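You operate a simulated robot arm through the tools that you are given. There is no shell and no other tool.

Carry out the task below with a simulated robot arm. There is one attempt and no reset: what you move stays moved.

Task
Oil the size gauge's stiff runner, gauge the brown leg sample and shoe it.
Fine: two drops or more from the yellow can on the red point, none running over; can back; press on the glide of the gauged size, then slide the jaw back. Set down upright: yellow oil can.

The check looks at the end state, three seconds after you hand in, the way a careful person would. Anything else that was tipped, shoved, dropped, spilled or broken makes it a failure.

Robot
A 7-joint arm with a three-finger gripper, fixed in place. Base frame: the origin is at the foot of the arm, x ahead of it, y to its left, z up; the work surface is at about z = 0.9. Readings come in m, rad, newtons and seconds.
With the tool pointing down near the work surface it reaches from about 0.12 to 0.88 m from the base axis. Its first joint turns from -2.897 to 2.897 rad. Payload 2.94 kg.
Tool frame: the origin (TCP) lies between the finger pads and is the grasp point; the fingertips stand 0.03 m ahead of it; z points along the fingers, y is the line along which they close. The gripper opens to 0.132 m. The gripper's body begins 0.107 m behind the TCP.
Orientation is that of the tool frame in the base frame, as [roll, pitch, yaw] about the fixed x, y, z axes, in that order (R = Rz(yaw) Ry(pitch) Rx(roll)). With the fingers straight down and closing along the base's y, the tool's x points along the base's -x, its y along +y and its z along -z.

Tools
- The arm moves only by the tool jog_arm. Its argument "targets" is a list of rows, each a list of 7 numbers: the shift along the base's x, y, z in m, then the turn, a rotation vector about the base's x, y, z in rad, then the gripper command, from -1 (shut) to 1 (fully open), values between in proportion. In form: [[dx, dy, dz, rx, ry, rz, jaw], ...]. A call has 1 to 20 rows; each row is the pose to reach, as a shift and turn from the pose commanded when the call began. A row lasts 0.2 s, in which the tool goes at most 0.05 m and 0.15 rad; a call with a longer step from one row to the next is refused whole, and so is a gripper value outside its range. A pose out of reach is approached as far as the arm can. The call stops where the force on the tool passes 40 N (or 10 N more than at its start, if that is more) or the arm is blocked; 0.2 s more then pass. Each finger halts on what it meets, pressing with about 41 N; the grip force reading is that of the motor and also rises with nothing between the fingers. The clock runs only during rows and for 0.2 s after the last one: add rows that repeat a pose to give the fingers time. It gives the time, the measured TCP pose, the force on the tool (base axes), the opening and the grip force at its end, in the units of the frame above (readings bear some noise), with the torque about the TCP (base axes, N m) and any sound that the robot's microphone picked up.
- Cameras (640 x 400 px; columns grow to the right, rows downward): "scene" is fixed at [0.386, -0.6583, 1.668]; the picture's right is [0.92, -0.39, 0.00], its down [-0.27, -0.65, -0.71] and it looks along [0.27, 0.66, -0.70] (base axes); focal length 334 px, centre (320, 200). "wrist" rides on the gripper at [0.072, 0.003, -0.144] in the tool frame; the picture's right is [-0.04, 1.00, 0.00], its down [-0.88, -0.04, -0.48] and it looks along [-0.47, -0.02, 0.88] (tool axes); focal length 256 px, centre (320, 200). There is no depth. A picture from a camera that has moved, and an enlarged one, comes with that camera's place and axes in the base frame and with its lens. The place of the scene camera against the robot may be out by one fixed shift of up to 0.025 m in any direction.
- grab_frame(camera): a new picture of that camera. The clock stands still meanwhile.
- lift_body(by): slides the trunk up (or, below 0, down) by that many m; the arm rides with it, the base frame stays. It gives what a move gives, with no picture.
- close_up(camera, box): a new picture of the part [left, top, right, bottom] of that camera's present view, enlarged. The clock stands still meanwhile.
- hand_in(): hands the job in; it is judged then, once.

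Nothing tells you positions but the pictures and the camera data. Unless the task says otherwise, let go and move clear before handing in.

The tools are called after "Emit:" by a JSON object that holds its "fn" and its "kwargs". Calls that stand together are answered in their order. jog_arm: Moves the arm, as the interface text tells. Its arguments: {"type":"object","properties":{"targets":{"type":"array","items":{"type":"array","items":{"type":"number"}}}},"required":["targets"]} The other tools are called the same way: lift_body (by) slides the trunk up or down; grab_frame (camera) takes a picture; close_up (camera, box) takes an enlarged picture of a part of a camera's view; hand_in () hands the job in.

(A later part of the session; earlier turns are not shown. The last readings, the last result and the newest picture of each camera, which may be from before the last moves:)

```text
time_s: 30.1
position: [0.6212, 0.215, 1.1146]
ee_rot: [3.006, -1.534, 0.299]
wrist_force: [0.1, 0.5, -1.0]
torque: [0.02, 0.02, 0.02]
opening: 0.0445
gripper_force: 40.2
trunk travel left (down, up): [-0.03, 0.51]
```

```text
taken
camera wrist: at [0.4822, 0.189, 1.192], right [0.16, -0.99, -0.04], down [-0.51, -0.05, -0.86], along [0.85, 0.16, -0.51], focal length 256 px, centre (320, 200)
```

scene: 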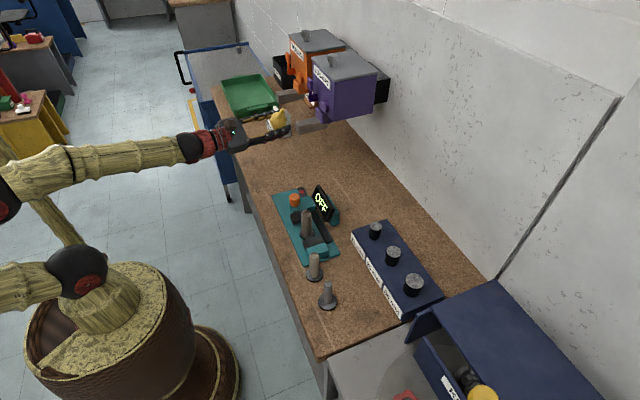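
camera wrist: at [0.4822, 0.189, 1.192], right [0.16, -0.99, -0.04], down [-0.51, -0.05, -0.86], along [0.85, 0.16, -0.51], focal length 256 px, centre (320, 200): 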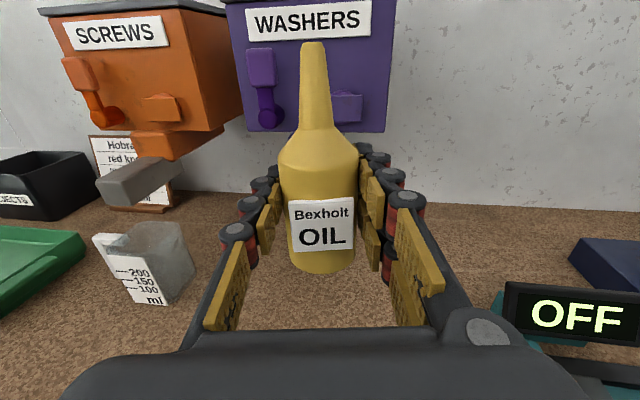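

The can is upright. I'll carry it back over its home spot at about (0.567, 0.252), squaring the yaw on the way.

Emit:
{"fn": "jog_arm", "kwargs": {"targets": [[-0.013, 0.01, -0.02, 0.002, -0.009, -0.041, -0.6], [-0.027, 0.019, -0.04, 0.003, -0.018, -0.082, -0.6], [-0.04, 0.028, -0.06, 0.005, -0.027, -0.124, -0.6], [-0.0537, 0.0372, -0.08, 0.006, -0.0365, -0.165, -0.6], [-0.0537, 0.0372, -0.1, 0.006, -0.0365, -0.165, -0.6], [-0.0537, 0.0372, -0.12, 0.006, -0.0365, -0.165, -0.6], [-0.0537, 0.0372, -0.12, 0.006, -0.0365, -0.165, -0.6]]}}

Emit:
{"fn": "grab_frame", "kwargs": {"camera": "wrist"}}

Emit:
{"fn": "grab_frame", "kwargs": {"camera": "scene"}}

```text
time_s: 31.7
position: [0.5681, 0.2519, 0.9939]
ee_rot: [-2.622, -1.57, -0.522]
wrist_force: [0.7, -0.2, -2.1]
torque: [-0.02, 0.0, 0.02]
opening: 0.0446
gripper_force: 41.0
trunk travel left (down, up): [-0.03, 0.51]
```

```text
taken
camera wrist: at [0.4242, 0.2493, 1.0663], right [0.0, -1.0, -0.04], down [-0.48, 0.04, -0.88], along [0.88, 0.02, -0.47], focal length 256 px, centre (320, 200)
```

wrist: 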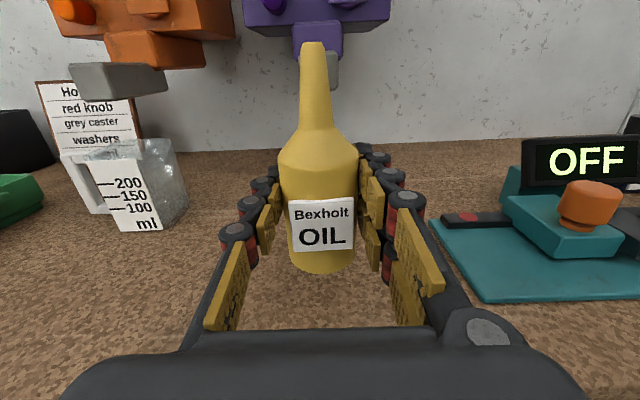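

```text
taken
```

scene: 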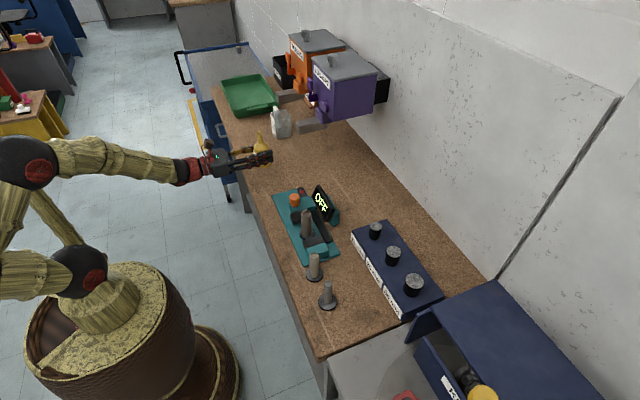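

The can is back over its home at z of about 0.99. Before setting it down, I'll test a small tilt the other way (spout towards +y), in case that direction is free.

Emit:
{"fn": "jog_arm", "kwargs": {"targets": [[0, 0, 0.03, -0.12, 0, 0, -0.6], [0, 0, 0.06, -0.24, 0, 0, -0.6], [0, 0, 0.08, -0.36, 0, 0, -0.6], [0, 0, 0.08, -0.48, 0, 0, -0.6], [0, 0, 0.08, -0.6, 0, 0, -0.6], [0, 0, 0.08, -0.6, 0, 0, -0.6]]}}

Emit:
{"fn": "grab_frame", "kwargs": {"camera": "scene"}}

```text
time_s: 33.1
position: [0.5664, 0.2525, 1.0743]
ee_rot: [1.569, -0.967, 1.572]
wrist_force: [-0.2, -0.1, -1.3]
torque: [-0.01, -0.01, 0.01]
opening: 0.0447
gripper_force: 41.1
trunk travel left (down, up): [-0.03, 0.51]
```

```text
taken
```

scene: 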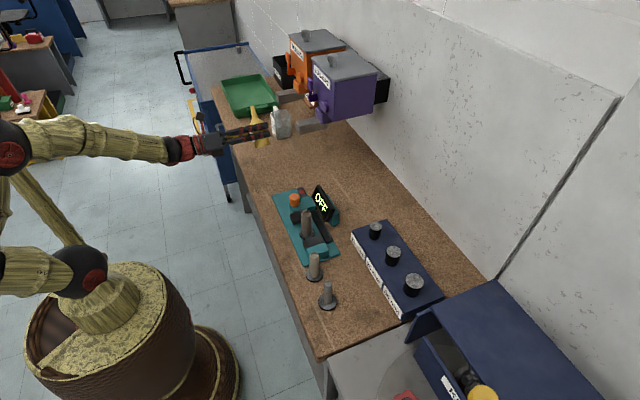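

Tilting with the spout towards +y tracks cleanly, so I'll pour that way. I'll carry the can at this slight tilt, high above the gauge, until its tip is over the red point.

Emit:
{"fn": "jog_arm", "kwargs": {"targets": [[0.01, -0.02, 0.01, 0, 0, 0, -0.6], [0.025, -0.055, 0.02, 0, 0, 0, -0.6], [0.04, -0.09, 0.025, 0, 0, 0, -0.6], [0.055, -0.125, 0.025, 0, 0, 0, -0.6], [0.07, -0.16, 0.025, 0, 0, 0, -0.6], [0.085, -0.196, 0.025, 0, 0, 0, -0.6], [0.085, -0.196, 0.025, 0, 0, 0, -0.6]]}}

Emit:
{"fn": "grab_frame", "kwargs": {"camera": "wrist"}}

Emit:
{"fn": "grab_frame", "kwargs": {"camera": "scene"}}

```text
time_s: 34.7
position: [0.6529, 0.0554, 1.1011]
ee_rot: [1.569, -0.972, 1.57]
wrist_force: [-0.3, -0.1, -1.3]
torque: [-0.01, 0.02, -0.01]
opening: 0.0446
gripper_force: 41.1
trunk travel left (down, up): [-0.03, 0.51]
```

```text
taken
camera wrist: at [0.5084, 0.0941, 1.1624], right [0.0, -0.85, 0.53], down [-0.48, -0.46, -0.75], along [0.88, -0.25, -0.4], focal length 256 px, centre (320, 200)
```

wrist: 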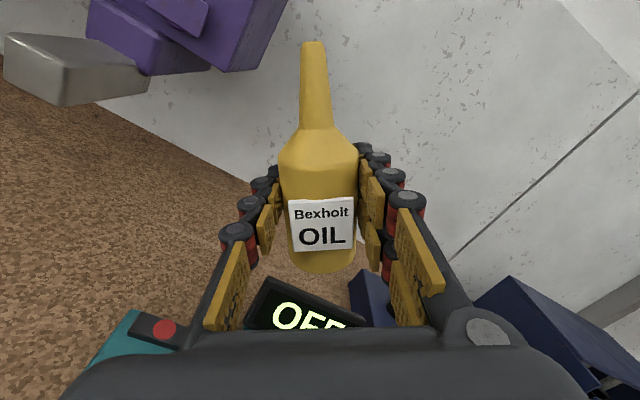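

```text
taken
```

scene: 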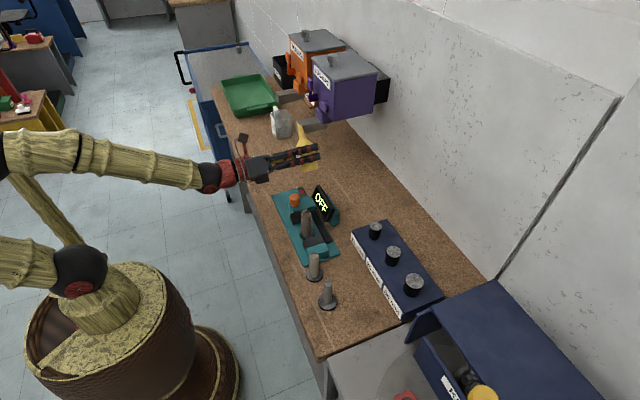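

The pose tracked exactly. I'll keep tipping to about 77° with the tip held over the red point.

Emit:
{"fn": "jog_arm", "kwargs": {"targets": [[0, -0.0094, -0.004, -0.15, 0, 0, -0.6], [0, -0.0176, -0.008, -0.3, 0, 0, -0.6], [0, -0.0243, -0.012, -0.45, 0, 0, -0.6], [0, -0.0295, -0.016, -0.6, 0, 0, -0.6], [0, -0.033, -0.02, -0.75, 0, 0, -0.6]]}}

Emit:
{"fn": "grab_frame", "kwargs": {"camera": "wrist"}}

Emit:
{"fn": "close_up", "kwargs": {"camera": "scene", "box": [220, 120, 360, 240]}}

```text
time_s: 35.9
position: [0.6519, 0.0216, 1.0809]
ee_rot: [1.57, -0.217, 1.57]
wrist_force: [-0.2, 1.1, -1.1]
torque: [0.01, 0.01, -0.01]
opening: 0.0449
gripper_force: 41.3
trunk travel left (down, up): [-0.03, 0.51]
```

```text
taken
camera wrist: at [0.5081, 0.0925, 1.0993], right [0.0, -0.26, 0.97], down [-0.48, -0.85, -0.23], along [0.88, -0.46, -0.12], focal length 256 px, centre (320, 200)
```

wrist: 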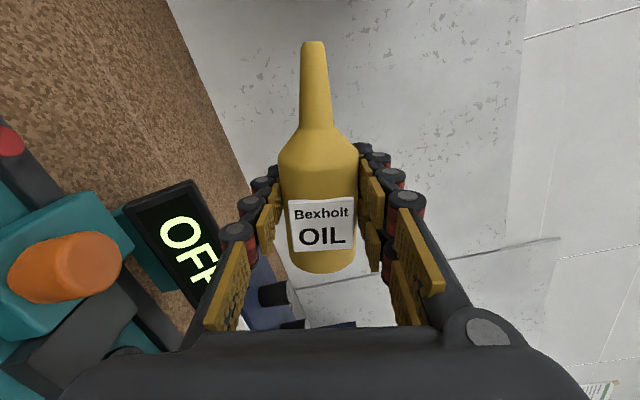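

```text
3.33 times, centred on (290, 180) of scene
camera zoom: at [0.386, -0.6583, 1.668], right [0.92, -0.39, 0.0], down [-0.27, -0.65, -0.71], along [0.27, 0.66, -0.7], focal length 1115 px, centre (420, 267)
```

zoom: 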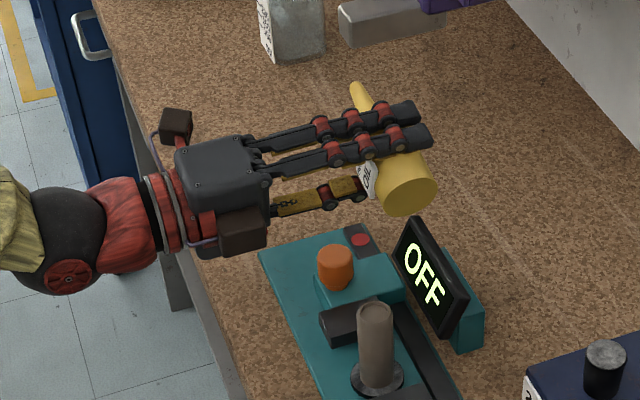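

The tip works out at (0.652, 0.101) and the red point lies directly below it. I'll continue past level in small steps, listening for drops.

Emit:
{"fn": "jog_arm", "kwargs": {"targets": [[0.001, -0.0018, -0.008, -0.15, 0, 0, -0.6], [0.001, -0.0017, -0.016, -0.3, 0, 0, -0.6]]}}

Emit:
{"fn": "close_up", "kwargs": {"camera": "scene", "box": [250, 140, 350, 220]}}

```text
time_s: 36.5
position: [0.653, 0.0202, 1.0657]
ee_rot: [1.569, 0.082, 1.571]
wrist_force: [-0.3, -0.6, -1.1]
torque: [0.02, 0.0, 0.02]
opening: 0.0447
gripper_force: 40.6
trunk travel left (down, up): [-0.03, 0.51]
```

```text
5.00 times, centred on (300, 180) of scene
camera zoom: at [0.386, -0.6583, 1.668], right [0.92, -0.39, 0.0], down [-0.27, -0.65, -0.71], along [0.27, 0.66, -0.7], focal length 1672 px, centre (420, 300)
```

zoom: 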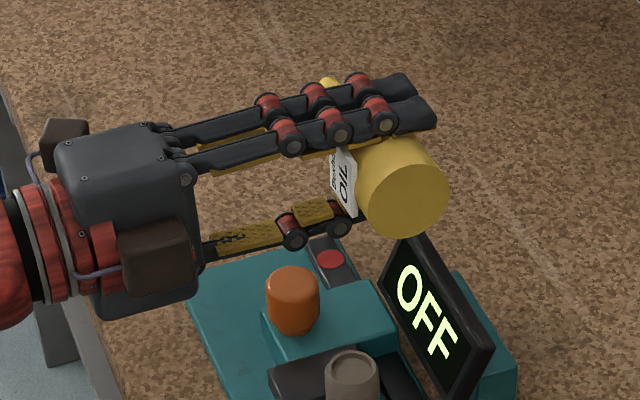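

At about 95° there is no drip yet. I'll take one more small step.

Emit:
{"fn": "jog_arm", "kwargs": {"targets": [[0, 0.0018, -0.006, -0.15, 0, 0, -0.6], [0, 0.0018, -0.006, -0.15, 0, 0, -0.6]]}}

Emit:
{"fn": "grab_frame", "kwargs": {"camera": "wrist"}}

```text
time_s: 37.1
position: [0.6528, 0.0245, 1.0579]
ee_rot: [1.569, 0.232, 1.57]
wrist_force: [0.2, -0.5, -1.0]
torque: [-0.04, 0.04, 0.02]
opening: 0.045
gripper_force: 40.7
trunk travel left (down, up): [-0.03, 0.51]
```

```text
taken
camera wrist: at [0.5087, 0.0946, 1.0444], right [0.0, 0.19, 0.98], down [-0.48, -0.86, 0.16], along [0.88, -0.47, 0.09], focal length 256 px, centre (320, 200)
```

wrist: 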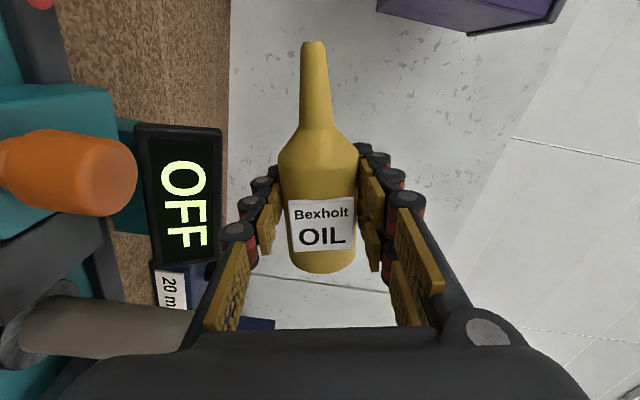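

No drops yet at about 103°. Another step.

Emit:
{"fn": "jog_arm", "kwargs": {"targets": [[0, 0.0036, -0.004, -0.15, 0, 0, -0.6], [0, 0.0036, -0.004, -0.15, 0, 0, -0.6]]}}

Emit:
{"fn": "close_up", "kwargs": {"camera": "wrist", "box": [0, 0, 200, 125]}}

```text
time_s: 37.7
position: [0.6534, 0.0272, 1.0545]
ee_rot: [1.569, 0.381, 1.568]
wrist_force: [0.6, 0.8, -1.4]
torque: [0.02, 0.01, -0.03]
opening: 0.0447
gripper_force: 41.5
trunk travel left (down, up): [-0.03, 0.51]
```

```text
3.20 times, centred on (100, 62) of wrist
camera zoom: at [0.509, 0.0958, 1.0301], right [0.0, 0.33, 0.94], down [-0.48, -0.83, 0.29], along [0.88, -0.45, 0.16], focal length 819 px, centre (1024, 640)
```

zoom: 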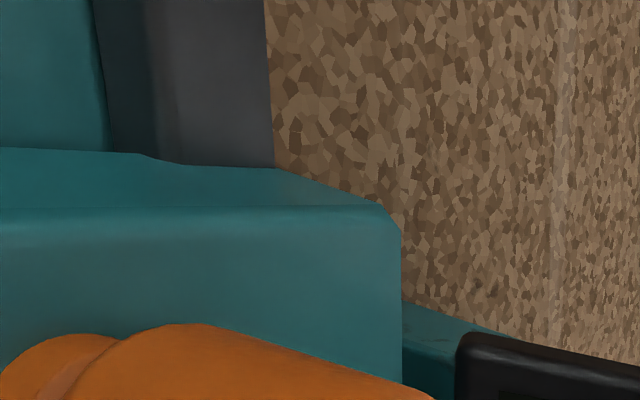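

Still dry at 112°. I'll continue to 120°.

Emit:
{"fn": "jog_arm", "kwargs": {"targets": [[0, 0.0053, -0.003, -0.15, 0, 0, -0.6], [0, 0.0053, -0.003, -0.15, 0, 0, -0.6]]}}

Emit:
{"fn": "close_up", "kwargs": {"camera": "scene", "box": [250, 140, 350, 220]}}

```text
time_s: 38.3
position: [0.6535, 0.0322, 1.0509]
ee_rot: [1.568, 0.529, 1.571]
wrist_force: [0.0, -0.4, -1.3]
torque: [0.01, -0.01, -0.03]
opening: 0.0445
gripper_force: 41.0
trunk travel left (down, up): [-0.03, 0.51]
```

```text
5.00 times, centred on (300, 180) of scene
camera zoom: at [0.386, -0.6583, 1.668], right [0.92, -0.39, 0.0], down [-0.27, -0.65, -0.71], along [0.27, 0.66, -0.7], focal length 1672 px, centre (420, 300)
```

zoom: 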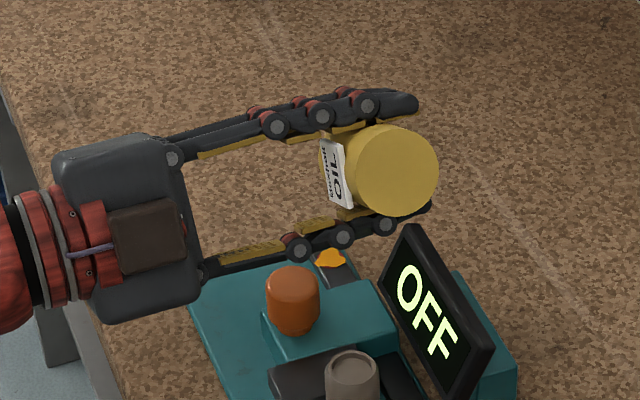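

Oil has appeared on the red point. The clock is stopped while I look, so I'll zoom in to judge the amount before deciding.

Emit:
{"fn": "close_up", "kwargs": {"camera": "scene", "box": [300, 180, 330, 200]}}

Emit:
{"fn": "grab_frame", "kwargs": {"camera": "wrist"}}

```text
16.00 times, centred on (315, 190) of scene
camera zoom: at [0.386, -0.6583, 1.668], right [0.92, -0.39, 0.0], down [-0.27, -0.65, -0.71], along [0.27, 0.66, -0.7], focal length 5351 px, centre (400, 360)
```

zoom: 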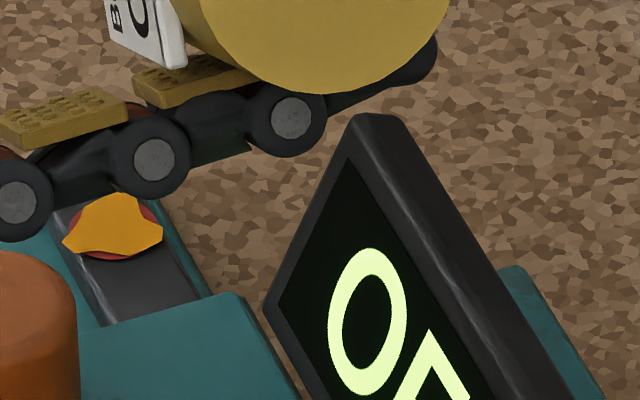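

```text
taken
camera wrist: at [0.5096, 0.0965, 1.0167], right [0.0, 0.47, 0.88], down [-0.48, -0.78, 0.41], along [0.88, -0.42, 0.22], focal length 256 px, centre (320, 200)
```

wrist: 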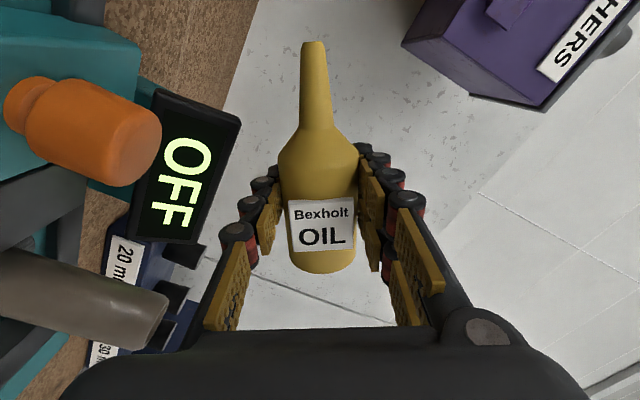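

The oil is centred on the red point and covers most of it. I'll tip back below the dripping angle at once and then examine the oil more closely.

Emit:
{"fn": "jog_arm", "kwargs": {"targets": [[0, -0.0053, 0.003, 0.15, 0, 0, -0.6], [0, -0.0089, 0.007, 0.3, 0, 0, -0.6]]}}

Emit:
{"fn": "close_up", "kwargs": {"camera": "scene", "box": [300, 180, 330, 200]}}

Emit:
{"fn": "close_up", "kwargs": {"camera": "wrist", "box": [0, 0, 80, 50]}}

```text
time_s: 38.9
position: [0.6528, 0.0233, 1.0569]
ee_rot: [1.571, 0.226, 1.57]
wrist_force: [-0.1, -0.8, -0.9]
torque: [0.04, 0.03, 0.01]
opening: 0.0447
gripper_force: 40.9
trunk travel left (down, up): [-0.03, 0.51]
```

```text
16.00 times, centred on (315, 190) of scene
camera zoom: at [0.386, -0.6583, 1.668], right [0.92, -0.39, 0.0], down [-0.27, -0.65, -0.71], along [0.27, 0.66, -0.7], focal length 5351 px, centre (400, 360)
```

zoom: 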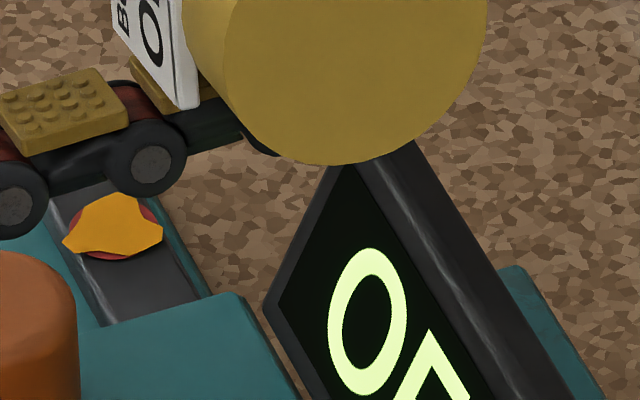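

```text
8.00 times, centred on (40, 25) of wrist
camera zoom: at [0.5089, 0.0947, 1.0436], right [0.0, 0.18, 0.98], down [-0.48, -0.86, 0.16], along [0.88, -0.47, 0.09], focal length 2048 px, centre (2560, 1600)
```

zoom: 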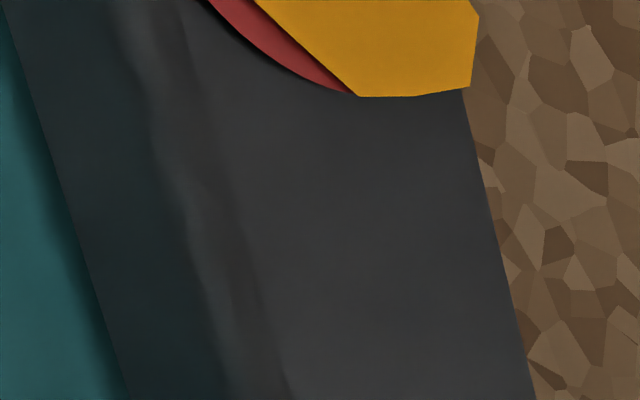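

The patch did not change after I tipped back. I can't yet tell how many drops it holds, so I'll look at maximum zoom.

Emit:
{"fn": "close_up", "kwargs": {"camera": "scene", "box": [300, 188, 312, 196]}}

Emit:
{"fn": "close_up", "kwargs": {"camera": "wrist", "box": [20, 0, 60, 25]}}

```text
16.00 times, centred on (306, 192) of scene
camera zoom: at [0.386, -0.6583, 1.668], right [0.92, -0.39, 0.0], down [-0.27, -0.65, -0.71], along [0.27, 0.66, -0.7], focal length 5351 px, centre (544, 328)
```

zoom: 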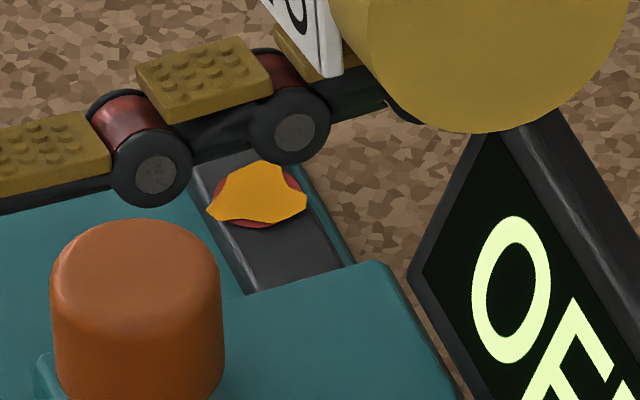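

```text
16.00 times, centred on (40, 12) of wrist
camera zoom: at [0.5089, 0.0947, 1.0436], right [0.0, 0.18, 0.98], down [-0.48, -0.86, 0.16], along [0.88, -0.47, 0.09], focal length 4096 px, centre (4800, 3200)
```

zoom: 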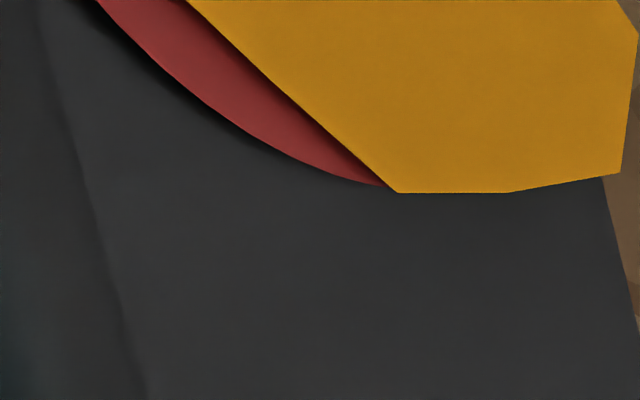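

The patch is flat and sits inside the rail. To be sure there are at least two drops, I'll make one brief second tip to the dripping angle and check straight away.

Emit:
{"fn": "jog_arm", "kwargs": {"targets": [[0, 0.0036, -0.004, -0.15, 0, 0, -0.6], [0, 0.0089, -0.007, -0.3, 0, 0, -0.6]]}}

Emit:
{"fn": "close_up", "kwargs": {"camera": "scene", "box": [300, 180, 330, 200]}}

```text
time_s: 39.5
position: [0.6525, 0.0322, 1.0505]
ee_rot: [1.569, 0.53, 1.572]
wrist_force: [-0.3, -0.4, -1.0]
torque: [-0.01, 0.03, -0.04]
opening: 0.0444
gripper_force: 41.0
trunk travel left (down, up): [-0.03, 0.51]
```

```text
16.00 times, centred on (315, 190) of scene
camera zoom: at [0.386, -0.6583, 1.668], right [0.92, -0.39, 0.0], down [-0.27, -0.65, -0.71], along [0.27, 0.66, -0.7], focal length 5351 px, centre (400, 360)
```

zoom: 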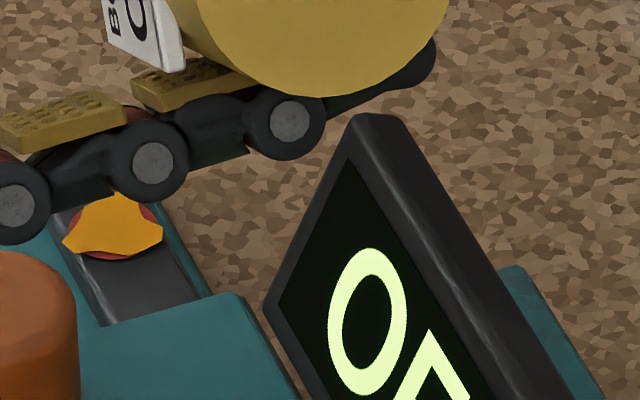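

There is no visible change yet. I'll hold for one more short moment and check again.

Emit:
{"fn": "jog_arm", "kwargs": {"targets": [[0, 0, 0, 0, 0, 0, -0.6]]}}

Emit:
{"fn": "close_up", "kwargs": {"camera": "scene", "box": [300, 180, 330, 200]}}

```text
time_s: 39.9
position: [0.6522, 0.0312, 1.0508]
ee_rot: [1.569, 0.531, 1.571]
wrist_force: [-1.1, -0.6, -1.0]
torque: [0.06, -0.01, 0.0]
opening: 0.0446
gripper_force: 41.1
trunk travel left (down, up): [-0.03, 0.51]
```

```text
16.00 times, centred on (315, 190) of scene
camera zoom: at [0.386, -0.6583, 1.668], right [0.92, -0.39, 0.0], down [-0.27, -0.65, -0.71], along [0.27, 0.66, -0.7], focal length 5351 px, centre (400, 360)
```

zoom: 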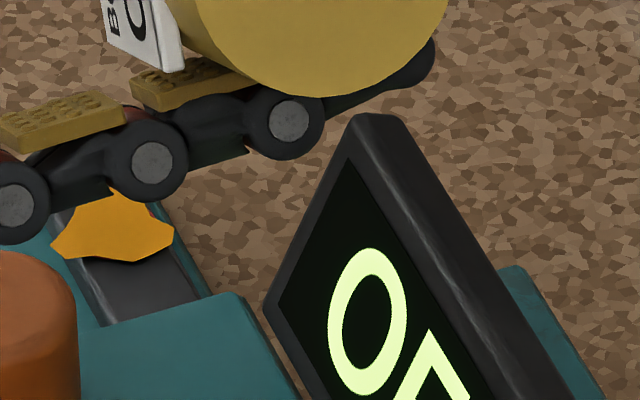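

The patch has grown by a second drop and is still sitting on the oil point, so at least two drops are in place. I'll tip back now, holding the tip over the point until it is well past level.

Emit:
{"fn": "jog_arm", "kwargs": {"targets": [[0, -0.0053, 0.003, 0.15, 0, 0, -0.6], [0, -0.0089, 0.007, 0.3, 0, 0, -0.6], [0, -0.0107, 0.013, 0.45, 0, 0, -0.6], [0, -0.0108, 0.021, 0.6, 0, 0, -0.6], [0, -0.009, 0.029, 0.75, 0, 0, -0.6], [0, -0.0055, 0.035, 0.9, 0, 0, -0.6], [0, -0.0003, 0.04, 1.05, 0, 0, -0.6], [0, 0.0064, 0.045, 1.2, 0, 0, -0.6], [0, 0.0146, 0.05, 1.35, 0, 0, -0.6], [0, 0.024, 0.055, 1.5, 0, 0, -0.6]]}}

Emit:
{"fn": "close_up", "kwargs": {"camera": "scene", "box": [285, 175, 330, 205]}}

Emit:
{"fn": "grab_frame", "kwargs": {"camera": "wrist"}}

```text
time_s: 42.1
position: [0.6516, 0.0566, 1.1062]
ee_rot: [1.57, -0.975, 1.571]
wrist_force: [0.5, -0.1, -1.4]
torque: [0.01, 0.04, 0.0]
opening: 0.0447
gripper_force: 40.8
trunk travel left (down, up): [-0.03, 0.51]
```

```text
13.33 times, centred on (308, 190) of scene
camera zoom: at [0.386, -0.6583, 1.668], right [0.92, -0.39, 0.0], down [-0.27, -0.65, -0.71], along [0.27, 0.66, -0.7], focal length 4459 px, centre (487, 333)
```

zoom: 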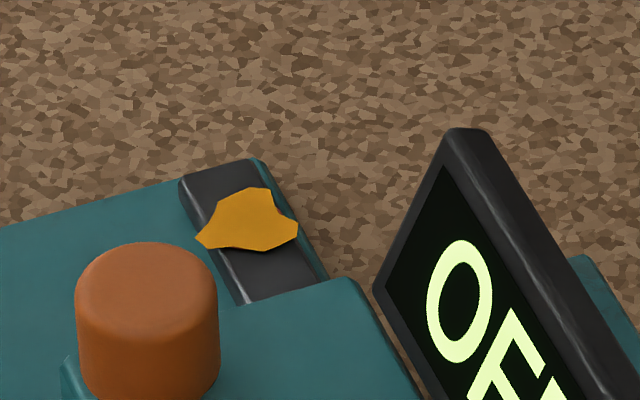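

```text
taken
camera wrist: at [0.5086, 0.0949, 1.1679], right [0.0, -0.85, 0.53], down [-0.48, -0.46, -0.75], along [0.88, -0.25, -0.4], focal length 256 px, centre (320, 200)
```

wrist: 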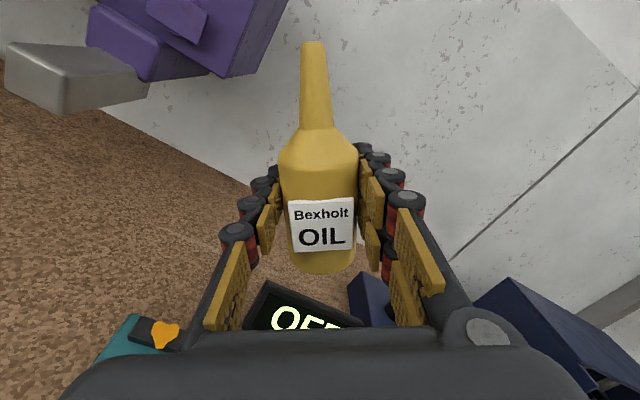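

The patch is stable and nothing has run over. I'll return the can to its home position and bring it upright above the spot.

Emit:
{"fn": "jog_arm", "kwargs": {"targets": [[-0.015, 0.035, 0, 0, 0, 0, -0.6], [-0.03, 0.07, 0, 0, 0, 0, -0.6], [-0.045, 0.105, 0, 0, 0, 0, -0.6], [-0.06, 0.14, 0, 0, 0, 0, -0.6], [-0.075, 0.175, 0, 0.08, 0, 0, -0.6], [-0.086, 0.196, -0.01, 0.2, 0, 0, -0.6], [-0.086, 0.196, -0.03, 0.32, 0, 0, -0.6], [-0.086, 0.196, -0.05, 0.44, 0, 0, -0.6], [-0.086, 0.196, -0.075, 0.54, 0, 0, -0.6], [-0.086, 0.196, -0.1, 0.6, 0, 0, -0.6], [-0.086, 0.196, -0.125, 0.6, 0, 0, -0.6], [-0.086, 0.196, -0.125, 0.6, 0, 0, -0.6]]}}

Emit:
{"fn": "grab_frame", "kwargs": {"camera": "wrist"}}

```text
time_s: 44.7
position: [0.5667, 0.2534, 0.9783]
ee_rot: [2.49, -1.57, 0.649]
wrist_force: [0.6, -0.2, -1.8]
torque: [0.01, -0.02, -0.01]
opening: 0.0446
gripper_force: 40.8
trunk travel left (down, up): [-0.03, 0.51]
```

```text
taken
camera wrist: at [0.4236, 0.2504, 1.0522], right [0.0, -1.0, -0.04], down [-0.48, 0.04, -0.88], along [0.88, 0.02, -0.47], focal length 256 px, centre (320, 200)
```

wrist: 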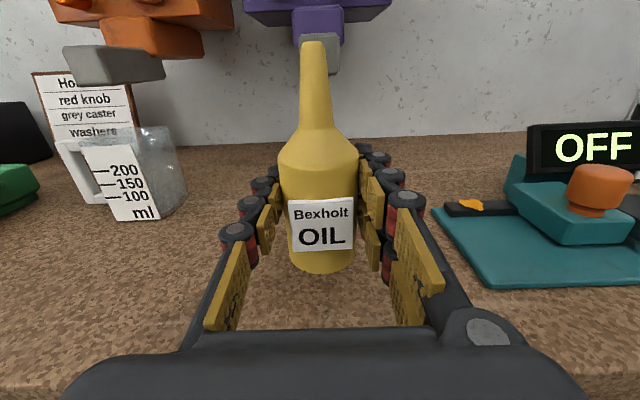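

The can is upright over its spot, about 3 cm up. I'll lower it gently to the original height and watch the force.

Emit:
{"fn": "jog_arm", "kwargs": {"targets": [[-0.001, -0.0014, -0.01, 0, 0, 0, -0.6], [-0.001, -0.0014, -0.02, 0, 0, 0, -0.6], [-0.001, -0.0014, -0.026, 0, 0, 0, -0.6], [-0.001, -0.0014, -0.029, 0, 0, 0, -0.6], [-0.001, -0.0014, -0.031, 0, 0, 0, -0.6], [-0.001, -0.0014, -0.031, 0, 0, 0, -0.6]]}}

Emit:
{"fn": "grab_frame", "kwargs": {"camera": "wrist"}}

```text
time_s: 46.1
position: [0.5657, 0.2497, 0.9503]
ee_rot: [-0.737, -1.57, -2.406]
wrist_force: [0.3, 0.2, -1.8]
torque: [0.01, 0.01, 0.03]
opening: 0.0448
gripper_force: 41.0
trunk travel left (down, up): [-0.03, 0.51]
```

```text
taken
camera wrist: at [0.422, 0.2478, 1.0222], right [0.0, -1.0, -0.04], down [-0.48, 0.04, -0.88], along [0.88, 0.02, -0.48], focal length 256 px, centre (320, 200)
```

wrist: 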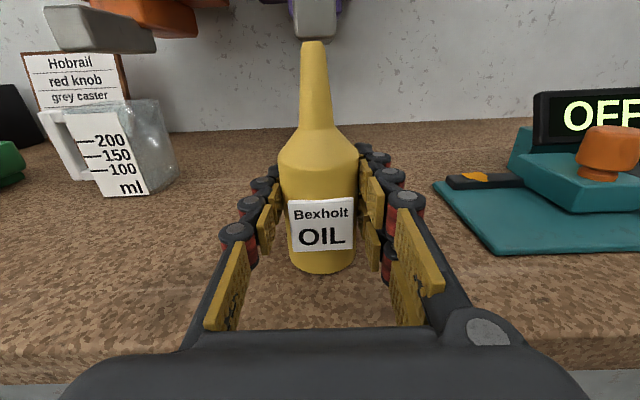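

The force shows the can still hanging about 2 mm up. I'll lower it in 1 mm steps.

Emit:
{"fn": "jog_arm", "kwargs": {"targets": [[0, 0, -0.001, 0, 0, 0, -0.6], [0, 0, -0.002, 0, 0, 0, -0.6], [0, 0, -0.002, 0, 0, 0, -0.6]]}}

```text
time_s: 46.9
position: [0.5661, 0.2512, 0.9485]
ee_rot: [1.907, -1.57, 1.233]
wrist_force: [-0.3, 0.4, -1.3]
torque: [-0.02, 0.0, 0.01]
opening: 0.0444
gripper_force: 40.5
trunk travel left (down, up): [-0.03, 0.51]
```

Emit:
{"fn": "jog_arm", "kwargs": {"targets": [[0, 0, -0.001, 0, 0, 0, -0.6], [0, 0, -0.001, 0, 0, 0, -0.6]]}}

```text
time_s: 47.5
position: [0.566, 0.2504, 0.9482]
ee_rot: [2.739, -1.571, 0.403]
wrist_force: [0.0, 1.0, 0.7]
torque: [-0.04, -0.01, 0.0]
opening: 0.0444
gripper_force: 40.8
trunk travel left (down, up): [-0.03, 0.51]
```

The can now rests on the bench, since the vertical force changed sign. I'll open the fingers and check that it stands.

Emit:
{"fn": "jog_arm", "kwargs": {"targets": [[0, 0, 0, 0, 0, 0, -0.3], [0, 0, 0, 0, 0, 0, 0.0], [0, 0, 0, 0, 0, 0, 0.4], [0, 0, 0, 0, 0, 0, 0.8], [0, 0, 0, 0, 0, 0, 1], [0, 0, 0, 0, 0, 0, 1], [0, 0, 0, 0, 0, 0, 1]]}}

Emit:
{"fn": "grab_frame", "kwargs": {"camera": "wrist"}}

```text
time_s: 49.1
position: [0.5659, 0.2505, 0.9451]
ee_rot: [1.578, -1.571, 1.563]
wrist_force: [0.6, 0.4, 0.8]
torque: [0.0, -0.01, -0.04]
opening: 0.1314
gripper_force: 0.1
trunk travel left (down, up): [-0.03, 0.51]
```

```text
taken
camera wrist: at [0.4221, 0.2482, 1.0191], right [0.0, -1.0, -0.04], down [-0.48, 0.04, -0.88], along [0.88, 0.02, -0.48], focal length 256 px, centre (320, 200)
```

wrist: 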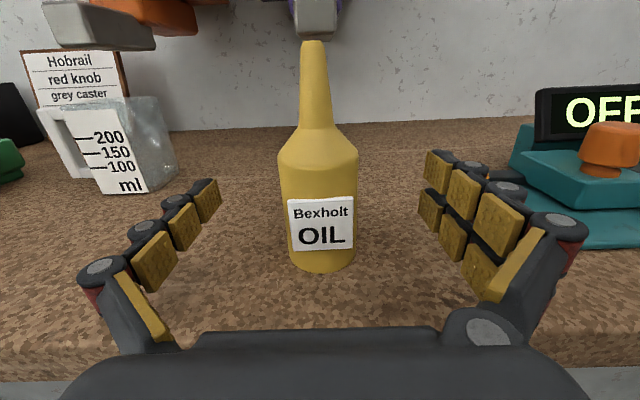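

The can stands upright at home and is released. I'll raise the trunk straight up so the open fingers clear the spout, then unwind the wrist.

Emit:
{"fn": "lift_body", "kwargs": {"by": 0.32}}

Emit:
{"fn": "grab_frame", "kwargs": {"camera": "scene"}}

Emit:
{"fn": "close_up", "kwargs": {"camera": "scene", "box": [240, 130, 340, 210]}}

```text
time_s: 52.2
position: [0.566, 0.2502, 1.2666]
ee_rot: [2.083, -1.569, 1.058]
wrist_force: [0.8, -0.4, 1.0]
torque: [-0.03, 0.03, 0.02]
opening: 0.1321
gripper_force: 0.1
trunk travel left (down, up): [-0.35, 0.19]
```

```text
taken
```

scene: 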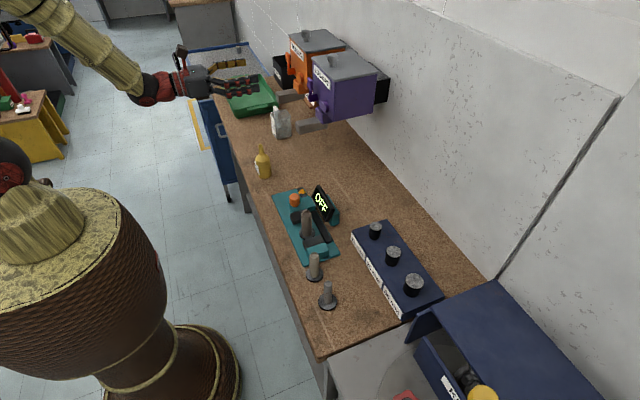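

```text
5.00 times, centred on (290, 170) of scene
camera zoom: at [0.386, -0.6583, 1.668], right [0.92, -0.39, 0.0], down [-0.27, -0.65, -0.71], along [0.27, 0.66, -0.7], focal length 1672 px, centre (470, 350)
```

zoom: 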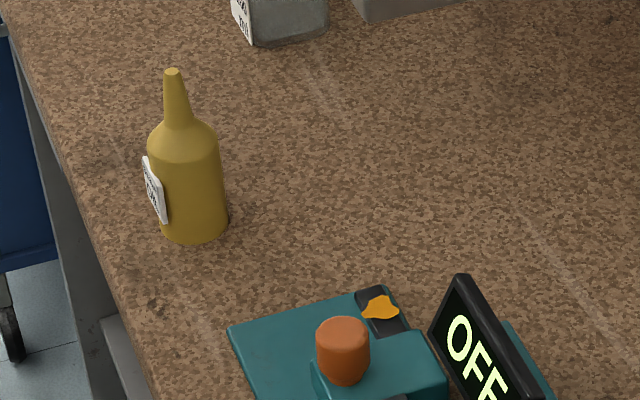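

The can is exactly where it started and the oil sits on its point. I'll unwind the roll in free air, moving away from the dispensers as I go.

Emit:
{"fn": "jog_arm", "kwargs": {"targets": [[0, -0.02, 0, -0.15, 0, 0, 1], [0, -0.04, 0, -0.3, 0, 0, 1], [0, -0.06, 0, -0.45, 0, 0, 1], [0, -0.08, 0, -0.6, 0, 0, 1], [0, -0.1, 0, -0.75, 0, 0, 1], [0, -0.12, 0, -0.9, 0, 0, 1], [0, -0.125, 0, -1.05, 0, 0, 1], [0, -0.125, 0, -1.2, 0, 0, 1], [0, -0.125, 0, -1.35, 0, 0, 1], [0, -0.125, 0, -1.5, 0, 0, 1]]}}

Emit:
{"fn": "grab_frame", "kwargs": {"camera": "scene"}}

```text
time_s: 54.4
position: [0.5651, 0.1258, 1.2664]
ee_rot: [1.569, -0.068, 1.571]
wrist_force: [0.0, 0.3, -1.0]
torque: [-0.01, 0.01, 0.02]
opening: 0.132
gripper_force: 0.0
trunk travel left (down, up): [-0.35, 0.19]
```

```text
taken
```

scene: 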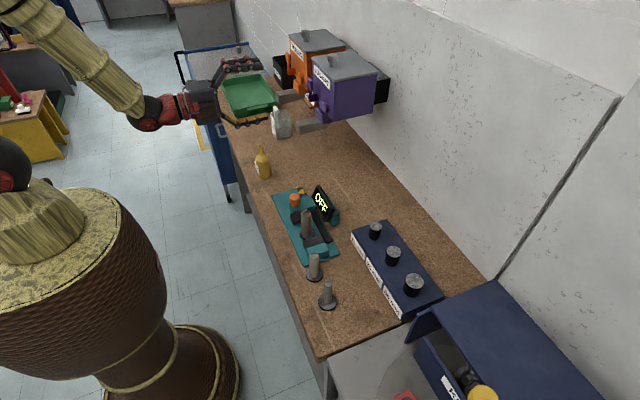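

The unwinding is clean. I'll finish the roll back to the original camera side and then pitch the tool down.

Emit:
{"fn": "jog_arm", "kwargs": {"targets": [[0, 0, 0, -0.15, 0, 0, 1], [0, 0, 0, -0.3, 0, 0, 1], [0, 0, 0, -0.45, 0, 0, 1], [0, 0, 0, -0.6, 0, 0, 1], [0, 0, 0, -0.75, 0, 0, 1], [0, 0, 0, -0.9, 0, 0, 1], [0, 0, 0, -1.05, 0, 0, 1], [0, 0, 0, -1.2, 0, 0, 1], [0, 0, 0, -1.35, 0, 0, 1], [0, 0, 0, -1.5, 0, 0, 1], [0, 0, 0, -1.6416, 0, 0, 1], [0, 0, 0, -1.6416, 0, 0, 1]]}}

Emit:
{"fn": "grab_frame", "kwargs": {"camera": "scene"}}

```text
time_s: 57.0
position: [0.5661, 0.1256, 1.2661]
ee_rot: [-1.88, 1.571, -1.878]
wrist_force: [0.0, -0.5, -0.8]
torque: [0.0, 0.0, -0.01]
opening: 0.1319
gripper_force: 0.1
trunk travel left (down, up): [-0.35, 0.19]
```

```text
taken
```

scene: 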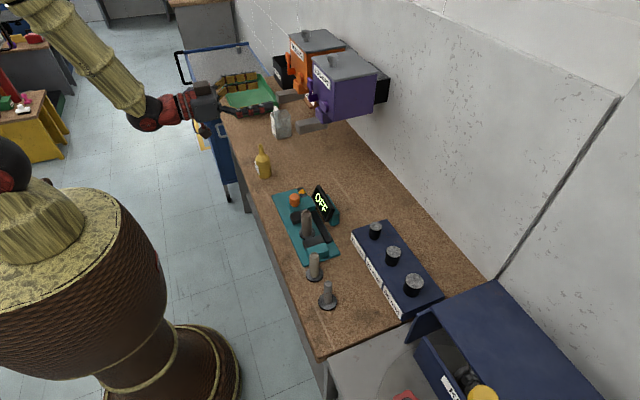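

Camera side down, as at the first level pose. I'll now pitch the tool back to straight down.

Emit:
{"fn": "jog_arm", "kwargs": {"targets": [[0, 0, 0, 0, 0.14, 0, 1], [0, 0, 0, 0, 0.28, 0, 1], [0, 0, 0, 0, 0.42, 0, 1], [0, 0, 0, 0, 0.56, 0, 1], [0, 0, 0, 0, 0.7, 0, 1], [0, 0, 0, 0, 0.84, 0, 1], [0, 0, 0, 0, 0.98, 0, 1], [0, 0, 0, 0, 1.12, 0, 1], [0, 0, 0, 0, 1.26, 0, 1], [0, 0, 0, 0, 1.4, 0, 1], [0, 0, 0, 0, 1.54, 0, 1], [0, 0, 0, 0, 1.571, 0, 1], [0, 0, 0, 0, 1.571, 0, 1]]}}

Emit:
{"fn": "grab_frame", "kwargs": {"camera": "wrist"}}

Emit:
{"fn": "grab_frame", "kwargs": {"camera": "scene"}}

```text
time_s: 59.8
position: [0.551, 0.1266, 1.2324]
ee_rot: [-2.963, 0.143, -3.131]
wrist_force: [-0.2, -0.9, -0.5]
torque: [0.03, -0.04, 0.02]
opening: 0.1319
gripper_force: 0.1
out of reach, approached as far as the arm can: row 7, 9, 10, 11, 12, 13
trunk travel left (down, up): [-0.35, 0.19]
```

```text
taken
camera wrist: at [0.458, 0.155, 1.3615], right [0.06, 0.98, -0.17], down [0.8, 0.06, 0.6], along [0.6, -0.17, -0.79], focal length 256 px, centre (320, 200)
```

wrist: 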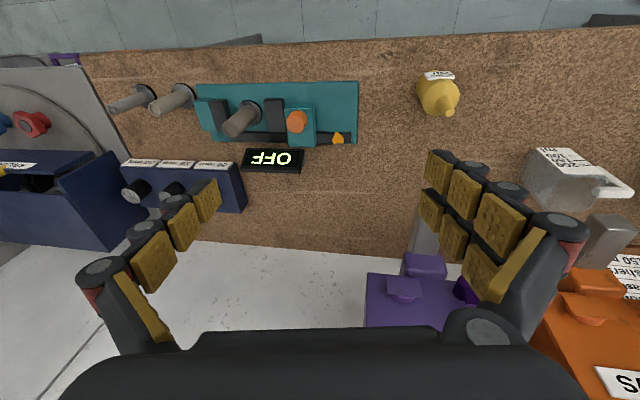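

```text
taken
```

scene: 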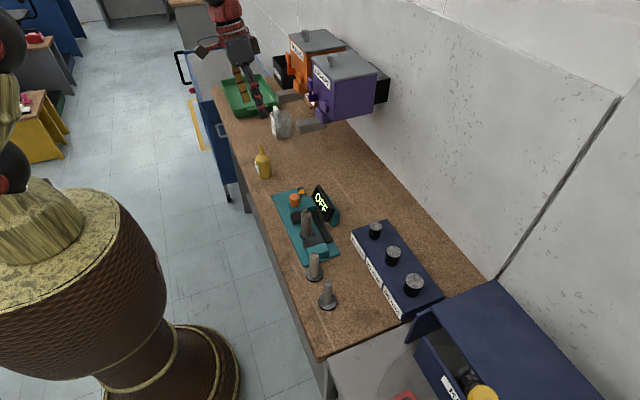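

The tool stopped about 13° short of vertical because the wrist is still in its wound-up configuration. I'll move to open air and work the wrist round properly, starting by pointing the tool forward and down in line with the forearm.

Emit:
{"fn": "jog_arm", "kwargs": {"targets": [[-0.005, -0.03, 0.02, 0, -0.13, 0, 1], [-0.01, -0.06, 0.04, 0, -0.26, 0, 1], [-0.015, -0.09, 0.06, 0, -0.39, 0, 1], [-0.02, -0.12, 0.08, 0, -0.52, 0, 1], [-0.02, -0.14, 0.1, 0, -0.65, 0, 1], [-0.02, -0.15, 0.1, 0, -0.65, 0, 1]]}}

Emit:
{"fn": "grab_frame", "kwargs": {"camera": "scene"}}

```text
time_s: 61.2
position: [0.5306, -0.023, 1.3322]
ee_rot: [-2.955, 0.794, -3.126]
wrist_force: [1.0, 0.5, -0.4]
torque: [0.02, 0.01, 0.0]
opening: 0.1315
gripper_force: 0.1
trunk travel left (down, up): [-0.35, 0.19]
```

```text
taken
```

scene: 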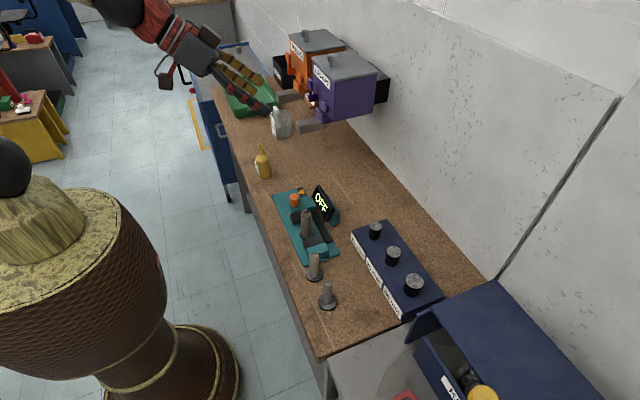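

The tool now points about 45° forward and down in open air. I'll roll it about its own axis in the free direction, watching for limits.

Emit:
{"fn": "jog_arm", "kwargs": {"targets": [[0, 0, 0, -0.1055, 0.0262, 0.1034, 1], [0, 0, 0, -0.211, 0.0525, 0.2067, 1], [0, 0, 0, -0.3166, 0.0788, 0.31, 1], [0, 0, 0, -0.422, 0.105, 0.4134, 1], [0, 0, 0, -0.5277, 0.1313, 0.5168, 1], [0, 0, 0, -0.6332, 0.1575, 0.62, 1], [0, 0, 0, -0.7388, 0.1838, 0.7235, 1], [0, 0, 0, -0.8443, 0.21, 0.8268, 1], [0, 0, 0, -0.95, 0.2363, 0.93, 1], [0, 0, 0, -1.0554, 0.2625, 1.0335, 1], [0, 0, 0, -1.161, 0.2888, 1.137, 1], [0, 0, 0, -1.2665, 0.315, 1.24, 1], [0, 0, 0, -1.372, 0.3413, 1.3436, 1], [0, 0, 0, -1.4776, 0.3675, 1.447, 1], [0, 0, 0, -1.583, 0.3938, 1.55, 1], [0, 0, 0, -1.6886, 0.42, 1.6536, 1]]}}

Emit:
{"fn": "grab_frame", "kwargs": {"camera": "scene"}}

```text
time_s: 64.6
position: [0.5274, -0.0047, 1.3062]
ee_rot: [-2.496, -0.52, -0.994]
wrist_force: [-1.8, 0.7, 0.9]
torque: [-0.07, -0.1, -0.06]
opening: 0.1319
gripper_force: 0.0
out of reach, approached as far as the arm can: row 7, 8, 9, 10, 11, 12, 13, 14, 15, 16
trunk travel left (down, up): [-0.35, 0.19]
```

```text
taken
```

scene: 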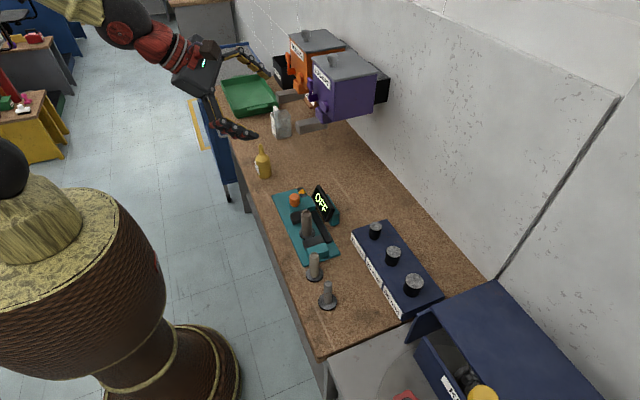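

The wrist is turning through the stiff region with only a couple of centimetres of drift. I'll continue the same roll.

Emit:
{"fn": "jog_arm", "kwargs": {"targets": [[0, 0, 0, -0.108, 0.0008, 0.104, 1], [0, 0, 0, -0.216, 0.0015, 0.208, 1], [0, 0, 0, -0.3245, 0.0023, 0.312, 1], [0, 0, 0, -0.4326, 0.003, 0.4158, 1], [0, 0, 0, -0.5408, 0.0038, 0.5198, 1], [0, 0, 0, -0.649, 0.0045, 0.6237, 1], [0, 0, 0, -0.757, 0.0053, 0.7277, 1], [0, 0, 0, -0.8652, 0.006, 0.8316, 1], [0, 0, 0, -0.9734, 0.0068, 0.9356, 1], [0, 0, 0, -1.0815, 0.0075, 1.0395, 1]]}}

Emit:
{"fn": "grab_frame", "kwargs": {"camera": "scene"}}

```text
time_s: 66.8
position: [0.5315, -0.0238, 1.3318]
ee_rot: [2.332, -0.622, 1.037]
wrist_force: [-0.5, 0.3, -0.5]
torque: [-0.01, 0.0, 0.03]
opening: 0.1322
gripper_force: 0.1
out of reach, approached as far as the arm can: row 1
trunk travel left (down, up): [-0.35, 0.19]
```

```text
taken
```

scene: 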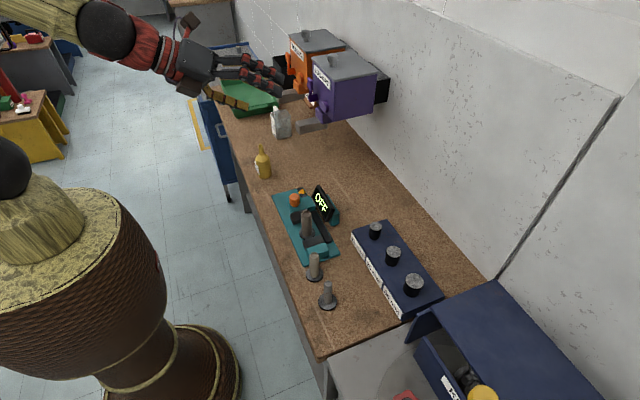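

The roll completed cleanly, so the wrist has worked through. From here I'll turn directly to tool-down, with the camera on the far side, which should leave the wrist mid-range.

Emit:
{"fn": "jog_arm", "kwargs": {"targets": [[0, 0, 0, 0.0441, 0.1018, -0.0779, 1], [0, 0, 0, 0.0882, 0.2036, -0.1558, 1], [0, 0, 0, 0.1322, 0.3053, -0.2337, 1], [0, 0, 0, 0.1763, 0.4071, -0.3116, 1], [0, 0, 0, 0.2204, 0.5089, -0.3896, 1], [0, 0, 0, 0.2645, 0.6107, -0.4675, 1], [0, 0, 0, 0.3086, 0.7124, -0.5454, 1], [0, 0, 0, 0.3526, 0.8142, -0.6233, 1], [0, 0, 0, 0.3967, 0.916, -0.7012, 1], [0, 0, 0, 0.3967, 0.916, -0.7012, 1]]}}

Emit:
{"fn": "grab_frame", "kwargs": {"camera": "wrist"}}

Emit:
{"fn": "grab_frame", "kwargs": {"camera": "scene"}}

```text
time_s: 69.0
position: [0.5272, 0.0291, 1.3273]
ee_rot: [3.106, 0.001, -0.04]
wrist_force: [1.2, 0.2, 0.0]
torque: [-0.01, 0.1, -0.01]
opening: 0.1317
gripper_force: 0.2
out of reach, approached as far as the arm can: row 1, 2, 3, 4, 5, 6, 7, 8, 9, 10
trunk travel left (down, up): [-0.35, 0.19]
```

```text
taken
camera wrist: at [0.5999, 0.0285, 1.4723], right [-0.08, -1.0, 0.04], down [-0.88, 0.09, 0.47], along [-0.47, 0.01, -0.88], focal length 256 px, centre (320, 200)
```

wrist: 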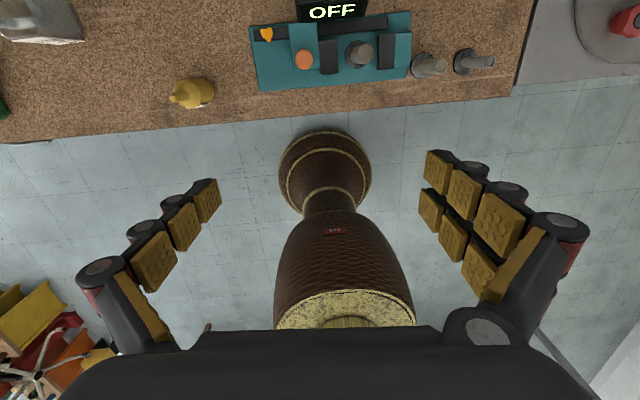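

```text
taken
```

scene: 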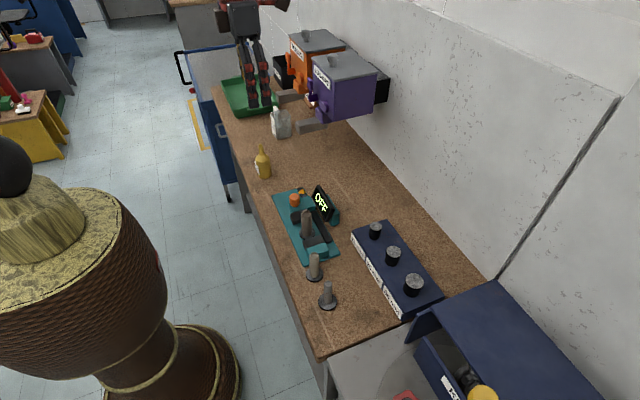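

The tool is now nearly straight down with the camera on the far side, though still slightly short of the commanded position. I'll move out over the gauge, where there may be more freedom, staying high.

Emit:
{"fn": "jog_arm", "kwargs": {"targets": [[0.015, 0.03, -0.01, 0, 0, 0, 1], [0.03, 0.045, -0.03, 0, 0, 0, 1], [0.05, 0.055, -0.05, 0, 0, 0, 1], [0.073, 0.061, -0.08, 0, 0, 0, 1], [0.073, 0.061, -0.1, 0, 0, 0, 1], [0.073, 0.061, -0.1, 0, 0, 0, 1]]}}

Emit:
{"fn": "grab_frame", "kwargs": {"camera": "scene"}}

```text
time_s: 70.4
position: [0.6, 0.0873, 1.2284]
ee_rot: [3.105, -0.003, -0.04]
wrist_force: [-0.4, 0.3, -0.2]
torque: [0.0, -0.02, -0.04]
opening: 0.1321
gripper_force: 0.1
trunk travel left (down, up): [-0.35, 0.19]
```

```text
taken
```

scene: 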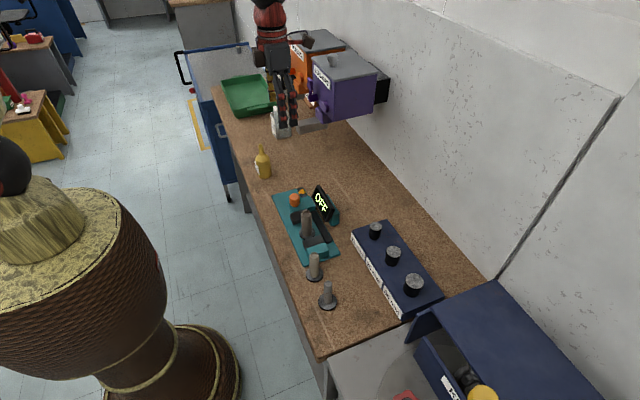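

That move tracked exactly. I'll square the orientation and move above the orange knob.

Emit:
{"fn": "jog_arm", "kwargs": {"targets": [[0.001, -0.012, -0.02, 0.009, 0, 0.01, 1], [0.002, -0.025, -0.04, 0.018, 0, 0.02, 1], [0.003, -0.037, -0.06, 0.027, 0, 0.03, 1], [0.004, -0.05, -0.08, 0.0366, 0, 0.04, 1], [0.004, -0.05, -0.08, 0.0366, 0, 0.04, 1]]}}

Emit:
{"fn": "grab_frame", "kwargs": {"camera": "wrist"}}

Emit:
{"fn": "grab_frame", "kwargs": {"camera": "scene"}}

```text
time_s: 71.6
position: [0.6012, 0.0508, 1.1511]
ee_rot: [3.119, -0.005, -0.014]
wrist_force: [-0.1, -0.4, -0.1]
torque: [0.04, 0.01, -0.01]
opening: 0.1321
gripper_force: 0.1
out of reach, approached as far as the arm can: row 4, 5
trunk travel left (down, up): [-0.35, 0.19]
```

```text
taken
camera wrist: at [0.6725, 0.0504, 1.2943], right [-0.06, -1.0, 0.02], down [-0.88, 0.06, 0.47], along [-0.47, 0.01, -0.88], focal length 256 px, centre (320, 200)
```

wrist: 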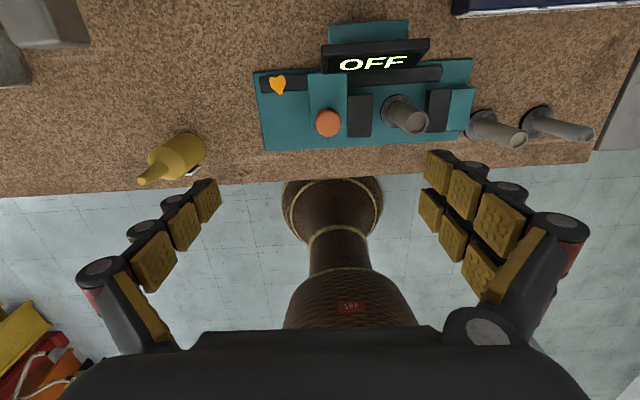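

```text
taken
```

scene: 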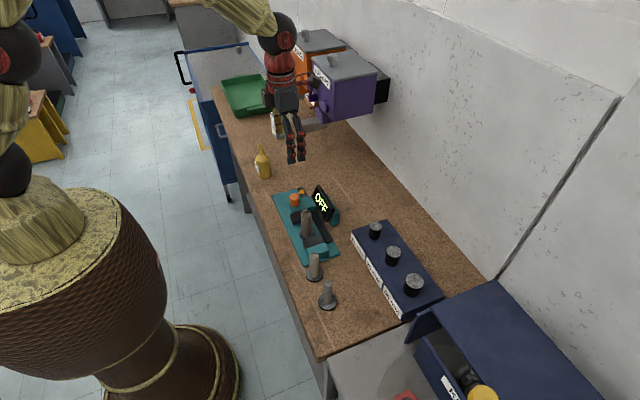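

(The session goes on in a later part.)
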